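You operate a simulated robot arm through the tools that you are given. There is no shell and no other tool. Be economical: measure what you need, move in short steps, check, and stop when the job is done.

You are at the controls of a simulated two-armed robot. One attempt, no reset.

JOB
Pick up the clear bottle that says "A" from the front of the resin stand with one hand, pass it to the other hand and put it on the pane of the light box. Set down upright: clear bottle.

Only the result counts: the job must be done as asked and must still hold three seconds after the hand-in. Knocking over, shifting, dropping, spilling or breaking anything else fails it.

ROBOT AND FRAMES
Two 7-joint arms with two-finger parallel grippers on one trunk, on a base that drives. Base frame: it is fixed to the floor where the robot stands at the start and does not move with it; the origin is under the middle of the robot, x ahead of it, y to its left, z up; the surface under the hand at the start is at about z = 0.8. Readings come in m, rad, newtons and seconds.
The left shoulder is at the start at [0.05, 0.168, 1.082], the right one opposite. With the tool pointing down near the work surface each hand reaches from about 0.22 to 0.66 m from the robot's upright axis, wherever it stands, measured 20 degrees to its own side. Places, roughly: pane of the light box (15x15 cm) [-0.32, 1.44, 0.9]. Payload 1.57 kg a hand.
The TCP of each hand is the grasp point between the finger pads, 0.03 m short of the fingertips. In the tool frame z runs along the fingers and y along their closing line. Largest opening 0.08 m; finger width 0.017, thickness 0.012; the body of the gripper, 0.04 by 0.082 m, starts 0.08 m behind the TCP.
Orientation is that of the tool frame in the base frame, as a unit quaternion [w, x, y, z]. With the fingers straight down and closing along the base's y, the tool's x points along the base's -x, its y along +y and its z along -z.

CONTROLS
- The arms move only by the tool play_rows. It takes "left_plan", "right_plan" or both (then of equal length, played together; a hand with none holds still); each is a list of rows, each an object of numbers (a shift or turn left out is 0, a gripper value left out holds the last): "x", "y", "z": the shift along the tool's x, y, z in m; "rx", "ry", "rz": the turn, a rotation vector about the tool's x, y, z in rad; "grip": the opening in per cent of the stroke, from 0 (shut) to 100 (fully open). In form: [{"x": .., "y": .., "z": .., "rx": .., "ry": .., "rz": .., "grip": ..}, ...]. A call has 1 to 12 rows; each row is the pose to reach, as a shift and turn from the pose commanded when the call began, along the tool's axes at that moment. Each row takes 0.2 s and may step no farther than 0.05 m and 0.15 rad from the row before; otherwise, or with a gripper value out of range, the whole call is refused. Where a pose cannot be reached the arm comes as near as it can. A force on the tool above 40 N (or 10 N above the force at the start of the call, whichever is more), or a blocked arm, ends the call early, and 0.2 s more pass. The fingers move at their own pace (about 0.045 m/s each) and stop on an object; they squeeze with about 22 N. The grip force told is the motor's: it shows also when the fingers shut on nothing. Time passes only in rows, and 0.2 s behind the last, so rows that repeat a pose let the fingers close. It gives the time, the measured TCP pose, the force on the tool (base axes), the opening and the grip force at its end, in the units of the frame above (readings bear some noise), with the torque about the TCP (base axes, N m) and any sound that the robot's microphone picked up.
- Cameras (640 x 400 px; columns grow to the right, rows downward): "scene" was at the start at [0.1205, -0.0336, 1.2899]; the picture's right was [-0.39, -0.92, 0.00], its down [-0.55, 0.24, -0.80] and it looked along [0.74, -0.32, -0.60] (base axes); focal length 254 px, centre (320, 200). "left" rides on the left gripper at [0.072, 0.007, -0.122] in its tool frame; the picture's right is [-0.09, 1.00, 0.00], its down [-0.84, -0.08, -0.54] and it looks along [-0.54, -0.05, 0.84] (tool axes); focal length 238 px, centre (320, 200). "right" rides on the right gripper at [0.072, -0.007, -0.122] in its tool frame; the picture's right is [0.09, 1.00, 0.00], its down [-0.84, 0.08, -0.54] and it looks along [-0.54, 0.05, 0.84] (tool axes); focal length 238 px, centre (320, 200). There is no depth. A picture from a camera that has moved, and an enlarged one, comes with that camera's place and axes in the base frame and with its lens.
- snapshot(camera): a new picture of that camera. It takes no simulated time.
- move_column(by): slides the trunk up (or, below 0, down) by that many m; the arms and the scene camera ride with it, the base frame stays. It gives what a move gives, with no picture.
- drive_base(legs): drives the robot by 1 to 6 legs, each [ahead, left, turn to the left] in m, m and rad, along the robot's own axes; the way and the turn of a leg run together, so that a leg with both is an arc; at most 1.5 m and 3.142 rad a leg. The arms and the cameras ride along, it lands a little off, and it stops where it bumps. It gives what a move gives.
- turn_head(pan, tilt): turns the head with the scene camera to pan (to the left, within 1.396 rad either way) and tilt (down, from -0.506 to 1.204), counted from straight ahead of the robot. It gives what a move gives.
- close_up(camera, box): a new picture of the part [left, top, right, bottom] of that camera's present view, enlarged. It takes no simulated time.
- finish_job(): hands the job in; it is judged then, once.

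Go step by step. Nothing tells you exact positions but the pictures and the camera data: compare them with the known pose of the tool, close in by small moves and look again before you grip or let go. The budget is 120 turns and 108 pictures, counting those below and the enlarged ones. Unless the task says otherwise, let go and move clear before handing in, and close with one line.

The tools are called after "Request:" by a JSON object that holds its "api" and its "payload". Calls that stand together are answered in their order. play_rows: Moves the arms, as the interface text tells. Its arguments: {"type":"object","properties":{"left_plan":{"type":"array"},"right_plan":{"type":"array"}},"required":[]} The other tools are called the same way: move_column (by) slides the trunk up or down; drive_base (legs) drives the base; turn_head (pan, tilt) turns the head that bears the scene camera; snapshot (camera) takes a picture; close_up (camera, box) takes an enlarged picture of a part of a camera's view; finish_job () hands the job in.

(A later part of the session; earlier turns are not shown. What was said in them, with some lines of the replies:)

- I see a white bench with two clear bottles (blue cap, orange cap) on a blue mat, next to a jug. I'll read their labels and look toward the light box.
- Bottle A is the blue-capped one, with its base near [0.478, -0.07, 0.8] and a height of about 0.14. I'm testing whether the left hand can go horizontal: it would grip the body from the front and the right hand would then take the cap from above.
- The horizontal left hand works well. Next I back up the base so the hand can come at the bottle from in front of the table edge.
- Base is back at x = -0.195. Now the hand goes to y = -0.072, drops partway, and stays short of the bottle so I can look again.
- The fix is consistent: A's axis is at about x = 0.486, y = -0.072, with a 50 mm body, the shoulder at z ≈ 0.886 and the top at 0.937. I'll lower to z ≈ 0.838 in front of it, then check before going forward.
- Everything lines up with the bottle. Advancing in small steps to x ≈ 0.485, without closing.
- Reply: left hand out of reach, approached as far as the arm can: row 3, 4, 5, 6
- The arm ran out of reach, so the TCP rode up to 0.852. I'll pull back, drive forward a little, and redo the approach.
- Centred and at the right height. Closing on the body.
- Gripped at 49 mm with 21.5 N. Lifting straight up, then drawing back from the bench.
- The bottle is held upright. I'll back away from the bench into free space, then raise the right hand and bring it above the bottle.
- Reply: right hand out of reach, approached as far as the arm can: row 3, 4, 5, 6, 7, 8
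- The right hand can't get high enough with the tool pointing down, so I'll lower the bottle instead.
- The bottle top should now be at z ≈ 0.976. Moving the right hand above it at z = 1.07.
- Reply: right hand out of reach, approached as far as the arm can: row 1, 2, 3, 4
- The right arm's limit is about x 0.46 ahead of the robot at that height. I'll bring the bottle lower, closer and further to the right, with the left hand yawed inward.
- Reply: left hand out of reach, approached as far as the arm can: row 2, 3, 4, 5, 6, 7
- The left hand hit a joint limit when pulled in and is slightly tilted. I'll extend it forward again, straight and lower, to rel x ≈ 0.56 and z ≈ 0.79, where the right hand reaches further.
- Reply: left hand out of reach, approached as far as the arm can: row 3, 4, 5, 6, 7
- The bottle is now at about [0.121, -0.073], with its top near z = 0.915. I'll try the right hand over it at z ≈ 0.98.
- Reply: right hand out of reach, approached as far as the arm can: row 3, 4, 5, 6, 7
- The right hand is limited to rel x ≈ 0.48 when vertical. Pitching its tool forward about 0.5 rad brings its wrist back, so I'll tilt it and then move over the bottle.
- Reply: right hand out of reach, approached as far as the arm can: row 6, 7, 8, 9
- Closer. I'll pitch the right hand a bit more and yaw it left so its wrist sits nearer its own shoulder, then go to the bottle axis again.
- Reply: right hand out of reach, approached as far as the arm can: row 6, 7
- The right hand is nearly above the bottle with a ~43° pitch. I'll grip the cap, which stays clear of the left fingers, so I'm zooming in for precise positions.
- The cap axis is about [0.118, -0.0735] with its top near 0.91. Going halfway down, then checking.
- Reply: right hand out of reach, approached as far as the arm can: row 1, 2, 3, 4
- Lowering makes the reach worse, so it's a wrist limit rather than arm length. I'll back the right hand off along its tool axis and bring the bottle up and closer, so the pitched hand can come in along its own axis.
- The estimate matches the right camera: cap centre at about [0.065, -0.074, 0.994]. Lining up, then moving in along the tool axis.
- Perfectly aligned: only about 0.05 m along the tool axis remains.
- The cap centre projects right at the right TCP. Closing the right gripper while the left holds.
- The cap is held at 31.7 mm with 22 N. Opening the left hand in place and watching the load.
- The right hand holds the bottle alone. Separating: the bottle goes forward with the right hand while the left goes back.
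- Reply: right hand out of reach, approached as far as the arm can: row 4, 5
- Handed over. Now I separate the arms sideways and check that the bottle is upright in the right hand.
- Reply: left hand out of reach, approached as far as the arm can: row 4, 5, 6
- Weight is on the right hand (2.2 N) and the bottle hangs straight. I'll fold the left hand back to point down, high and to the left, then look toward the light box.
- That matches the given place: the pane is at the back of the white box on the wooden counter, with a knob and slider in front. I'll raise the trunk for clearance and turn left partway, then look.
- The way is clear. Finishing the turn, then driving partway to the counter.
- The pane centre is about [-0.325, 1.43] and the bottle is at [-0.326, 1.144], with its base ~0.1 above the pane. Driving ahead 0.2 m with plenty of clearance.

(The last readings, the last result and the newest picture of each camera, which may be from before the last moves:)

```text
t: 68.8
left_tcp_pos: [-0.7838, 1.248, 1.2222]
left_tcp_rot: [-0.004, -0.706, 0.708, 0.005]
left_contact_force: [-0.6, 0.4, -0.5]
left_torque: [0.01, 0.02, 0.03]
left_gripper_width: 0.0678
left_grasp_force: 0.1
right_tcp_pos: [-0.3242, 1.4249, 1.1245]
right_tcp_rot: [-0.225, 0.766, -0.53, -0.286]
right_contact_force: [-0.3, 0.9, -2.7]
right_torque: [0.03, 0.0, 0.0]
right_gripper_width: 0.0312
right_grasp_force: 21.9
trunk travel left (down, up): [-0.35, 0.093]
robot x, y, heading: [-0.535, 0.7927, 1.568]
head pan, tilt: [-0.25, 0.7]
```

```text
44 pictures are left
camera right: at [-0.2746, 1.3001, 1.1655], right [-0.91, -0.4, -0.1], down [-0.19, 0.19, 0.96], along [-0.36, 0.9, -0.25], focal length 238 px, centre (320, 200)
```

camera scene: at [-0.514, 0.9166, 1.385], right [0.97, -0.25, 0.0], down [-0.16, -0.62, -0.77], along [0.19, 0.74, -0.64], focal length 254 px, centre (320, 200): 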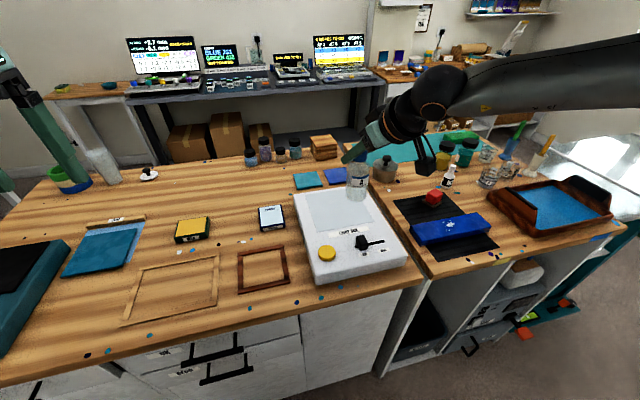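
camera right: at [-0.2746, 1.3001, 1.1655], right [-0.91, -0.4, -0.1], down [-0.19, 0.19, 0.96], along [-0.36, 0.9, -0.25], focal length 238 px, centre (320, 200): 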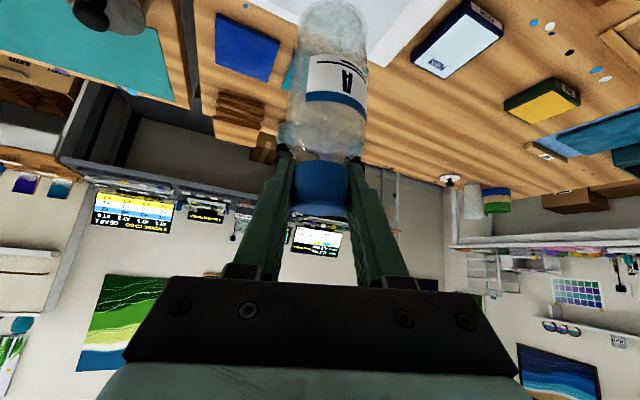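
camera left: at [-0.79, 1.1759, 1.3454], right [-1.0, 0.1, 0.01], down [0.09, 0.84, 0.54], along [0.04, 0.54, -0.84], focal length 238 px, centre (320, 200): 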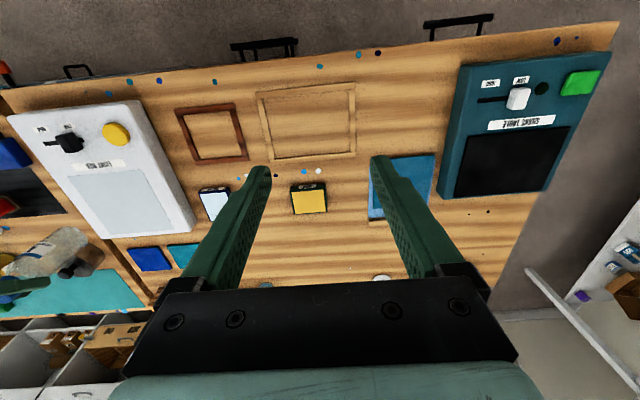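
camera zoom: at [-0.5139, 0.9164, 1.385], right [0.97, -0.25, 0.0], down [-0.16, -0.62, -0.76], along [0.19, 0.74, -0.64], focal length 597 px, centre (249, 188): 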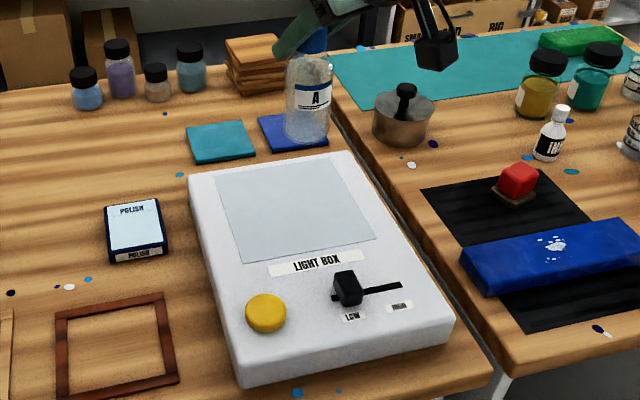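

The bottle sits about a centimetre off the pane centre (~[-0.333, 1.432]). I'll correct that and lower the trunk 8 cm, staying above the pane.

Request:
{"api": "play_rows", "payload": {"right_plan": [{"x": -0.0037, "y": 0.003, "z": 0.0031}, {"x": -0.0073, "y": 0.0061, "z": 0.0063}, {"x": -0.0073, "y": 0.0061, "z": 0.0063}]}}

Request:
{"api": "move_column", "payload": {"by": -0.07}}

Request:
{"api": "close_up", "payload": {"camera": "scene", "box": [270, 120, 430, 290]}}

Request:
{"api": "close_up", "payload": {"camera": "left", "box": [0, 60, 230, 260]}}

```text
t: 69.6
left_tcp_pos: [-0.7831, 1.2482, 1.2227]
left_tcp_rot: [-0.004, -0.706, 0.708, 0.005]
left_contact_force: [0.0, -0.8, -0.2]
left_torque: [0.0, 0.0, 0.01]
left_gripper_width: 0.068
left_grasp_force: 0.0
right_tcp_pos: [-0.3342, 1.4332, 1.1242]
right_tcp_rot: [-0.224, 0.767, -0.529, -0.286]
right_contact_force: [-0.4, 0.1, -3.4]
right_torque: [-0.01, 0.01, 0.01]
right_gripper_width: 0.0311
right_grasp_force: 22.4
trunk travel left (down, up): [-0.35, 0.093]
robot x, y, heading: [-0.5371, 0.7926, 1.566]
head pan, tilt: [-0.25, 0.7]
```

```text
t: 70.6
left_tcp_pos: [-0.7845, 1.2484, 1.1526]
left_tcp_rot: [-0.004, -0.706, 0.708, 0.006]
left_contact_force: [0.8, 0.4, 0.4]
left_torque: [-0.02, -0.02, 0.0]
left_gripper_width: 0.068
left_grasp_force: 0.1
right_tcp_pos: [-0.3339, 1.4328, 1.0544]
right_tcp_rot: [-0.225, 0.766, -0.529, -0.286]
right_contact_force: [-0.4, 0.4, -3.0]
right_torque: [0.01, 0.02, -0.05]
right_gripper_width: 0.0315
right_grasp_force: 21.8
trunk travel left (down, up): [-0.28, 0.163]
robot x, y, heading: [-0.5359, 0.7937, 1.573]
head pan, tilt: [-0.25, 0.7]
```

```text
2.35 times, centred on (350, 205) of scene
camera zoom: at [-0.514, 0.9164, 1.315], right [0.97, -0.25, 0.0], down [-0.16, -0.62, -0.76], along [0.19, 0.74, -0.64], focal length 597 px, centre (249, 188)
```

zoom: 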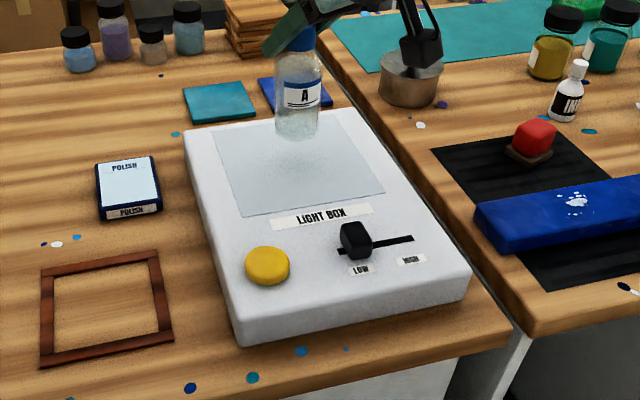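

```text
2.00 times, centred on (115, 160) of left
camera zoom: at [-0.79, 1.1759, 1.2754], right [-1.0, 0.1, 0.01], down [0.09, 0.84, 0.54], along [0.04, 0.54, -0.84], focal length 477 px, centre (730, 280)
```

zoom: 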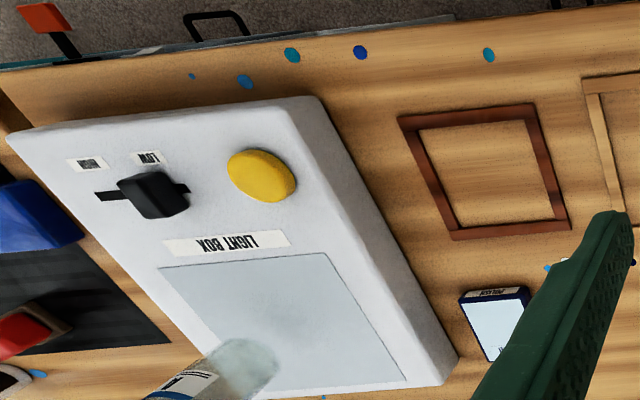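

The bottle is over the middle of the pane, about 3–4 cm up. Lowering 2.5 cm more with the trunk, then small arm steps until contact.

Request:
{"api": "move_column", "payload": {"by": -0.025}}

Request:
{"api": "close_up", "payload": {"camera": "scene", "box": [300, 120, 400, 200]}}

Request:
{"api": "close_up", "payload": {"camera": "left", "box": [0, 100, 180, 270]}}

```text
t: 71.3
left_tcp_pos: [-0.7848, 1.2488, 1.1276]
left_tcp_rot: [-0.003, -0.706, 0.708, 0.006]
left_contact_force: [0.1, 0.2, -0.5]
left_torque: [-0.02, 0.0, 0.01]
left_gripper_width: 0.068
left_grasp_force: 0.1
right_tcp_pos: [-0.3349, 1.4327, 1.0292]
right_tcp_rot: [-0.225, 0.767, -0.529, -0.286]
right_contact_force: [-0.2, -0.2, -2.5]
right_torque: [0.04, 0.02, 0.02]
right_gripper_width: 0.0312
right_grasp_force: 22.7
trunk travel left (down, up): [-0.255, 0.188]
robot x, y, heading: [-0.537, 0.794, 1.566]
head pan, tilt: [-0.25, 0.7]
```

```text
5.00 times, centred on (350, 160) of scene
camera zoom: at [-0.514, 0.9164, 1.2899], right [0.97, -0.25, 0.0], down [-0.16, -0.62, -0.76], along [0.19, 0.74, -0.64], focal length 1268 px, centre (170, 400)
```

zoom: 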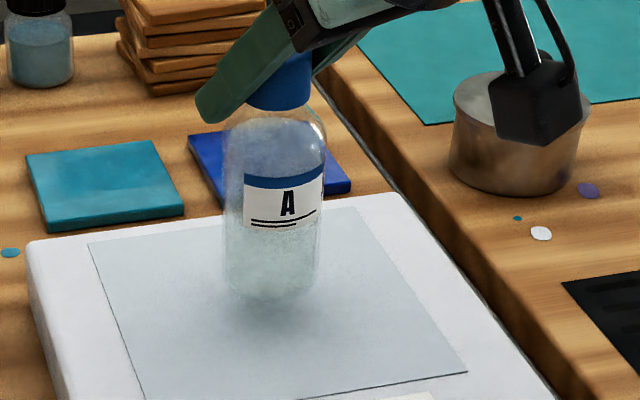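

```text
2.35 times, centred on (90, 185) of left
camera zoom: at [-0.79, 1.1759, 1.2504], right [-1.0, 0.1, 0.01], down [0.09, 0.84, 0.54], along [0.04, 0.54, -0.84], focal length 561 px, centre (861, 235)
```

zoom: 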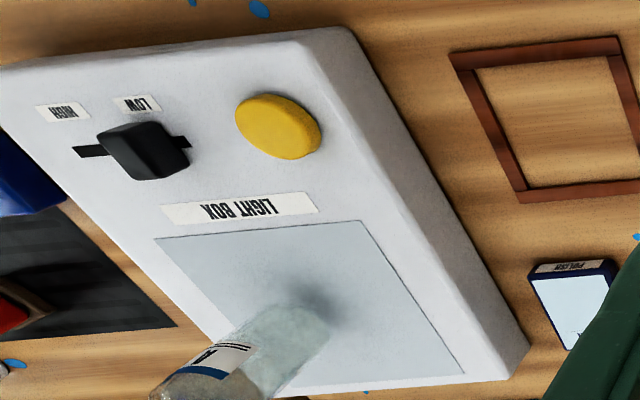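

Request:
{"api": "play_rows", "payload": {"right_plan": [{"x": 0.0017, "y": 0.0001, "z": 0.0018}, {"x": 0.0034, "y": 0.0002, "z": 0.0037}, {"x": 0.0047, "y": 0.0003, "z": 0.0051}, {"x": 0.0047, "y": 0.0003, "z": 0.0051}]}}

Request:
{"api": "close_up", "payload": {"camera": "scene", "box": [300, 120, 400, 200]}}

```text
t: 72.3
left_tcp_pos: [-0.7843, 1.2475, 1.1278]
left_tcp_rot: [-0.005, -0.706, 0.708, 0.005]
left_contact_force: [-0.3, -0.1, 0.2]
left_torque: [-0.01, -0.01, 0.01]
left_gripper_width: 0.0678
left_grasp_force: 0.1
right_tcp_pos: [-0.334, 1.4326, 1.0224]
right_tcp_rot: [-0.226, 0.766, -0.53, -0.286]
right_contact_force: [0.1, 0.0, -3.4]
right_torque: [0.0, 0.03, 0.0]
right_gripper_width: 0.0312
right_grasp_force: 21.8
trunk travel left (down, up): [-0.255, 0.188]
robot x, y, heading: [-0.5356, 0.7942, 1.569]
head pan, tilt: [-0.25, 0.7]
```

```text
5.00 times, centred on (350, 160) of scene
camera zoom: at [-0.514, 0.9166, 1.2899], right [0.97, -0.25, 0.0], down [-0.16, -0.62, -0.76], along [0.19, 0.74, -0.64], focal length 1268 px, centre (170, 400)
```

zoom: 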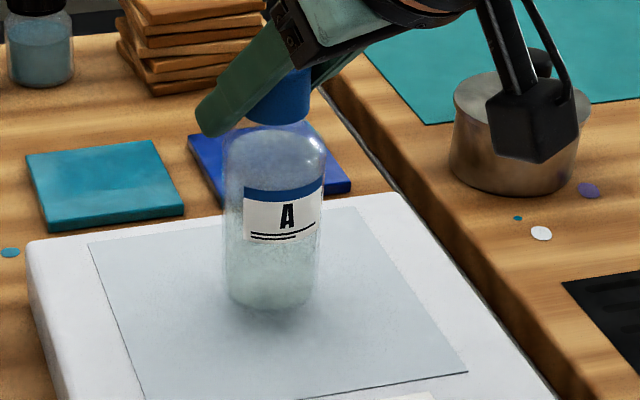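

No contact yet (still -3 N hanging). Another 6 mm.

Request:
{"api": "play_rows", "payload": {"right_plan": [{"x": 0.0014, "y": 0.0001, "z": 0.0015}, {"x": 0.0028, "y": 0.0002, "z": 0.003}, {"x": 0.0041, "y": 0.0003, "z": 0.0044}, {"x": 0.0041, "y": 0.0003, "z": 0.0044}]}}

Request:
{"api": "close_up", "payload": {"camera": "scene", "box": [300, 120, 400, 200]}}

```text
t: 73.3
left_tcp_pos: [-0.7831, 1.2487, 1.1276]
left_tcp_rot: [-0.005, -0.706, 0.708, 0.005]
left_contact_force: [0.1, 0.0, -0.2]
left_torque: [0.0, -0.02, 0.0]
left_gripper_width: 0.068
left_grasp_force: 0.0
right_tcp_pos: [-0.3343, 1.4325, 1.0154]
right_tcp_rot: [-0.225, 0.767, -0.529, -0.287]
right_contact_force: [0.9, -0.4, -3.9]
right_torque: [0.0, -0.02, 0.0]
right_gripper_width: 0.031
right_grasp_force: 21.8
trunk travel left (down, up): [-0.255, 0.188]
robot x, y, heading: [-0.5348, 0.7935, 1.572]
head pan, tilt: [-0.25, 0.7]
```

```text
5.00 times, centred on (350, 160) of scene
camera zoom: at [-0.514, 0.9166, 1.2899], right [0.97, -0.25, 0.0], down [-0.16, -0.62, -0.76], along [0.19, 0.74, -0.64], focal length 1268 px, centre (170, 400)
```

zoom: 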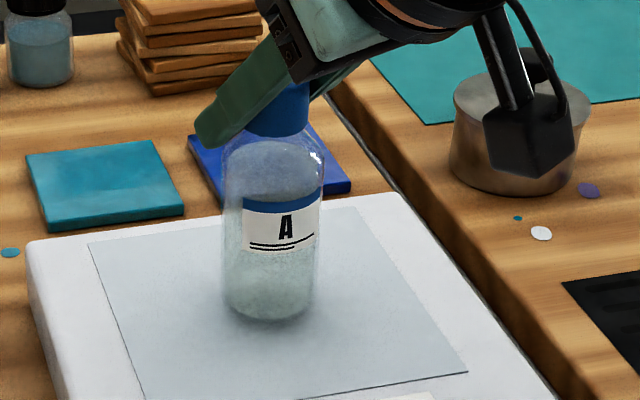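

Request:
{"api": "play_rows", "payload": {"right_plan": [{"x": 0.0008, "z": 0.0008}, {"x": 0.0016, "y": 0.0001, "z": 0.0017}, {"x": 0.0024, "y": 0.0001, "z": 0.0026}, {"x": 0.0027, "y": 0.0002, "z": 0.003}, {"x": 0.0027, "y": 0.0002, "z": 0.003}]}}

Request:
{"api": "close_up", "payload": {"camera": "scene", "box": [300, 120, 400, 200]}}

```text
t: 74.5
left_tcp_pos: [-0.7835, 1.2479, 1.1283]
left_tcp_rot: [-0.004, -0.706, 0.709, 0.004]
left_contact_force: [0.4, 0.2, 0.4]
left_torque: [0.01, 0.0, 0.02]
left_gripper_width: 0.068
left_grasp_force: 0.1
right_tcp_pos: [-0.3344, 1.4329, 1.0125]
right_tcp_rot: [-0.225, 0.766, -0.53, -0.287]
right_contact_force: [0.0, 0.2, -2.3]
right_torque: [-0.03, 0.02, 0.02]
right_gripper_width: 0.031
right_grasp_force: 22.2
trunk travel left (down, up): [-0.255, 0.188]
robot x, y, heading: [-0.5396, 0.7925, 1.57]
head pan, tilt: [-0.25, 0.7]
```

```text
5.00 times, centred on (350, 160) of scene
camera zoom: at [-0.514, 0.9166, 1.2899], right [0.97, -0.25, 0.0], down [-0.16, -0.62, -0.76], along [0.19, 0.74, -0.64], focal length 1268 px, centre (170, 400)
```

zoom: 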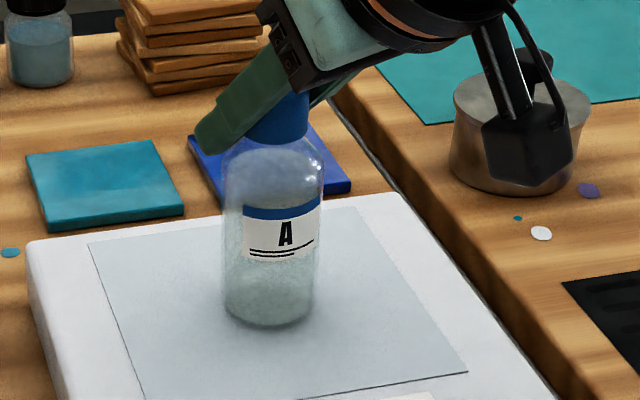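

Request:
{"api": "play_rows", "payload": {"right_plan": [{"x": 0.0008, "z": 0.0008}, {"x": 0.0016, "y": 0.0001, "z": 0.0017}, {"x": 0.0024, "y": 0.0001, "z": 0.0026}, {"x": 0.0027, "y": 0.0002, "z": 0.003}, {"x": 0.0027, "y": 0.0002, "z": 0.003}]}}

Request:
{"api": "close_up", "payload": {"camera": "scene", "box": [300, 120, 400, 200]}}

```text
t: 75.8
left_tcp_pos: [-0.7839, 1.2475, 1.1282]
left_tcp_rot: [-0.003, -0.706, 0.709, 0.006]
left_contact_force: [-0.2, 0.2, -0.2]
left_torque: [0.01, 0.05, 0.02]
left_gripper_width: 0.0678
left_grasp_force: 0.1
right_tcp_pos: [-0.3353, 1.4334, 1.0103]
right_tcp_rot: [-0.226, 0.766, -0.528, -0.288]
right_contact_force: [1.2, -0.4, 4.7]
right_torque: [-0.07, -0.05, 0.03]
right_gripper_width: 0.0311
right_grasp_force: 22.2
trunk travel left (down, up): [-0.255, 0.188]
robot x, y, heading: [-0.537, 0.7942, 1.568]
head pan, tilt: [-0.25, 0.7]
```

```text
5.00 times, centred on (350, 160) of scene
camera zoom: at [-0.514, 0.9159, 1.2901], right [0.97, -0.25, 0.0], down [-0.16, -0.62, -0.77], along [0.19, 0.74, -0.64], focal length 1268 px, centre (170, 400)
```

zoom: 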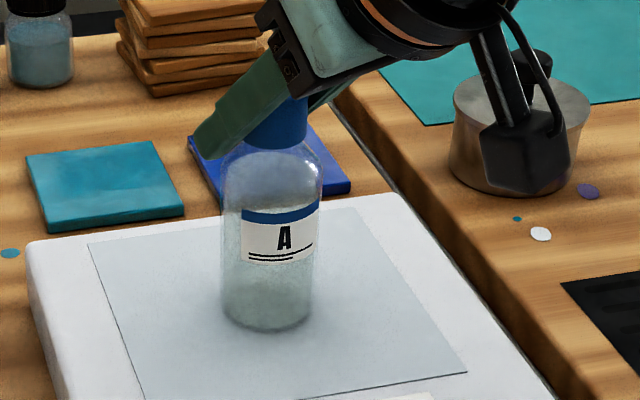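

Contact: the load went from -3 to +4.7 N, and the bottle stands on the pane. Opening the right hand slowly.

Request:
{"api": "play_rows", "payload": {"right_plan": [{"grip": 45}, {"grip": 55}, {"grip": 70}, {"grip": 90}, {"grip": 100}, {"grip": 100}, {"grip": 100}]}}

Request:
{"api": "snapshot", "payload": {"camera": "right"}}

Request:
{"api": "close_up", "payload": {"camera": "scene", "box": [300, 120, 400, 200]}}

```text
t: 77.3
left_tcp_pos: [-0.7842, 1.2476, 1.1279]
left_tcp_rot: [-0.002, -0.706, 0.708, 0.006]
left_contact_force: [0.0, 0.1, 0.1]
left_torque: [0.01, -0.02, 0.0]
left_gripper_width: 0.0681
left_grasp_force: 0.0
right_tcp_pos: [-0.335, 1.4317, 1.0084]
right_tcp_rot: [-0.226, 0.766, -0.529, -0.286]
right_contact_force: [-0.5, 0.3, 0.4]
right_torque: [-0.01, -0.01, 0.03]
right_gripper_width: 0.0801
right_grasp_force: 0.0
trunk travel left (down, up): [-0.255, 0.188]
robot x, y, heading: [-0.5375, 0.7941, 1.569]
head pan, tilt: [-0.25, 0.7]
```

```text
35 pictures are left
camera right: at [-0.2842, 1.3068, 1.0497], right [-0.91, -0.4, -0.1], down [-0.19, 0.19, 0.96], along [-0.36, 0.9, -0.25], focal length 238 px, centre (320, 200)
```

right: 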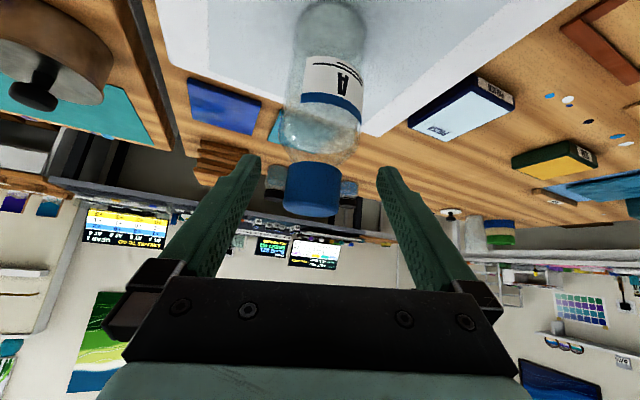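

```text
5.00 times, centred on (350, 160) of scene
camera zoom: at [-0.5141, 0.9163, 1.29], right [0.97, -0.25, 0.0], down [-0.16, -0.62, -0.76], along [0.19, 0.74, -0.64], focal length 1268 px, centre (170, 400)
```

zoom: 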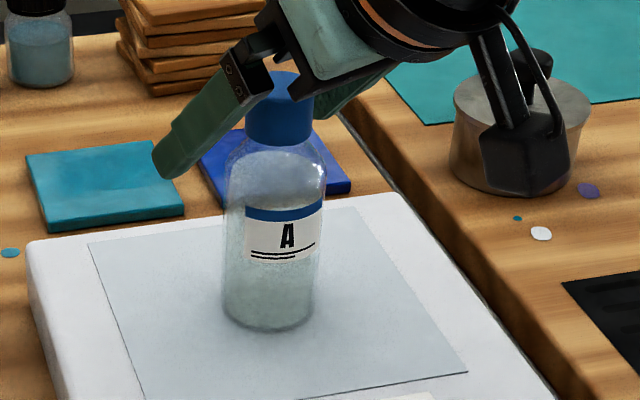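

The bottle stands upright and is free. Withdrawing back and up along the tool axis, between the fingers.

Request:
{"api": "play_rows", "payload": {"right_plan": [{"z": -0.02}, {"z": -0.04}, {"z": -0.06}, {"z": -0.09}, {"z": -0.12}, {"z": -0.15}, {"z": -0.15}]}}

Request:
{"api": "close_up", "payload": {"camera": "scene", "box": [270, 100, 430, 290]}}

Request:
{"api": "snapshot", "payload": {"camera": "left"}}

```text
t: 79.0
left_tcp_pos: [-0.7847, 1.2483, 1.1272]
left_tcp_rot: [-0.004, -0.707, 0.708, 0.005]
left_contact_force: [0.2, 0.3, -0.9]
left_torque: [0.0, -0.02, 0.03]
left_gripper_width: 0.0678
left_grasp_force: 0.1
right_tcp_pos: [-0.304, 1.3346, 1.1195]
right_tcp_rot: [-0.225, 0.766, -0.529, -0.286]
right_contact_force: [-0.3, -0.6, 0.5]
right_torque: [0.03, 0.02, 0.0]
right_gripper_width: 0.0802
right_grasp_force: 0.0
trunk travel left (down, up): [-0.255, 0.188]
robot x, y, heading: [-0.534, 0.7937, 1.57]
head pan, tilt: [-0.25, 0.7]
```

```text
2.11 times, centred on (350, 195) of scene
camera zoom: at [-0.5141, 0.9165, 1.2899], right [0.97, -0.25, 0.0], down [-0.16, -0.62, -0.76], along [0.19, 0.74, -0.64], focal length 534 px, centre (257, 210)
```

zoom: 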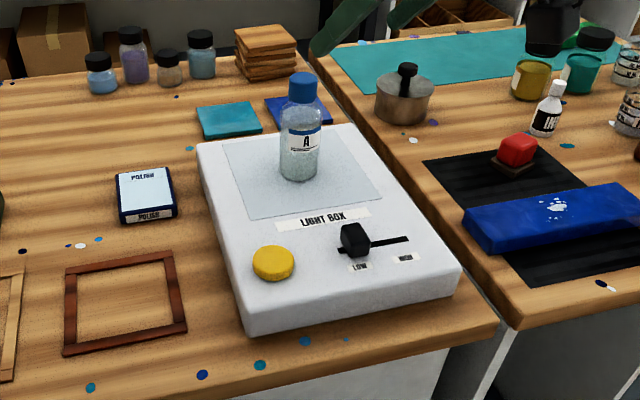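

```text
32 pictures are left
camera left: at [-0.7902, 1.176, 1.2503], right [-1.0, 0.09, 0.01], down [0.09, 0.84, 0.54], along [0.04, 0.54, -0.84], focal length 238 px, centre (320, 200)
```

left: 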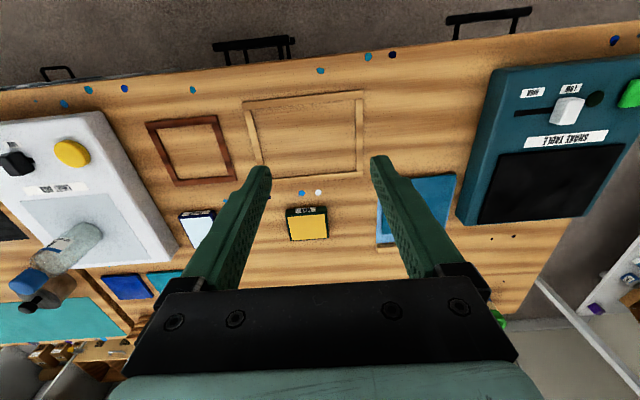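

Bottle A stands upright, fully on the pane of the light box, and both hands are clear of it. Handing in.

Request:
{"api": "finish_job", "payload": {}}

```text
The job is handed in.
```

Bottle "A" was picked up with the left hand, passed to the right, and set upright on the light box pane; both hands were clear at hand-in.
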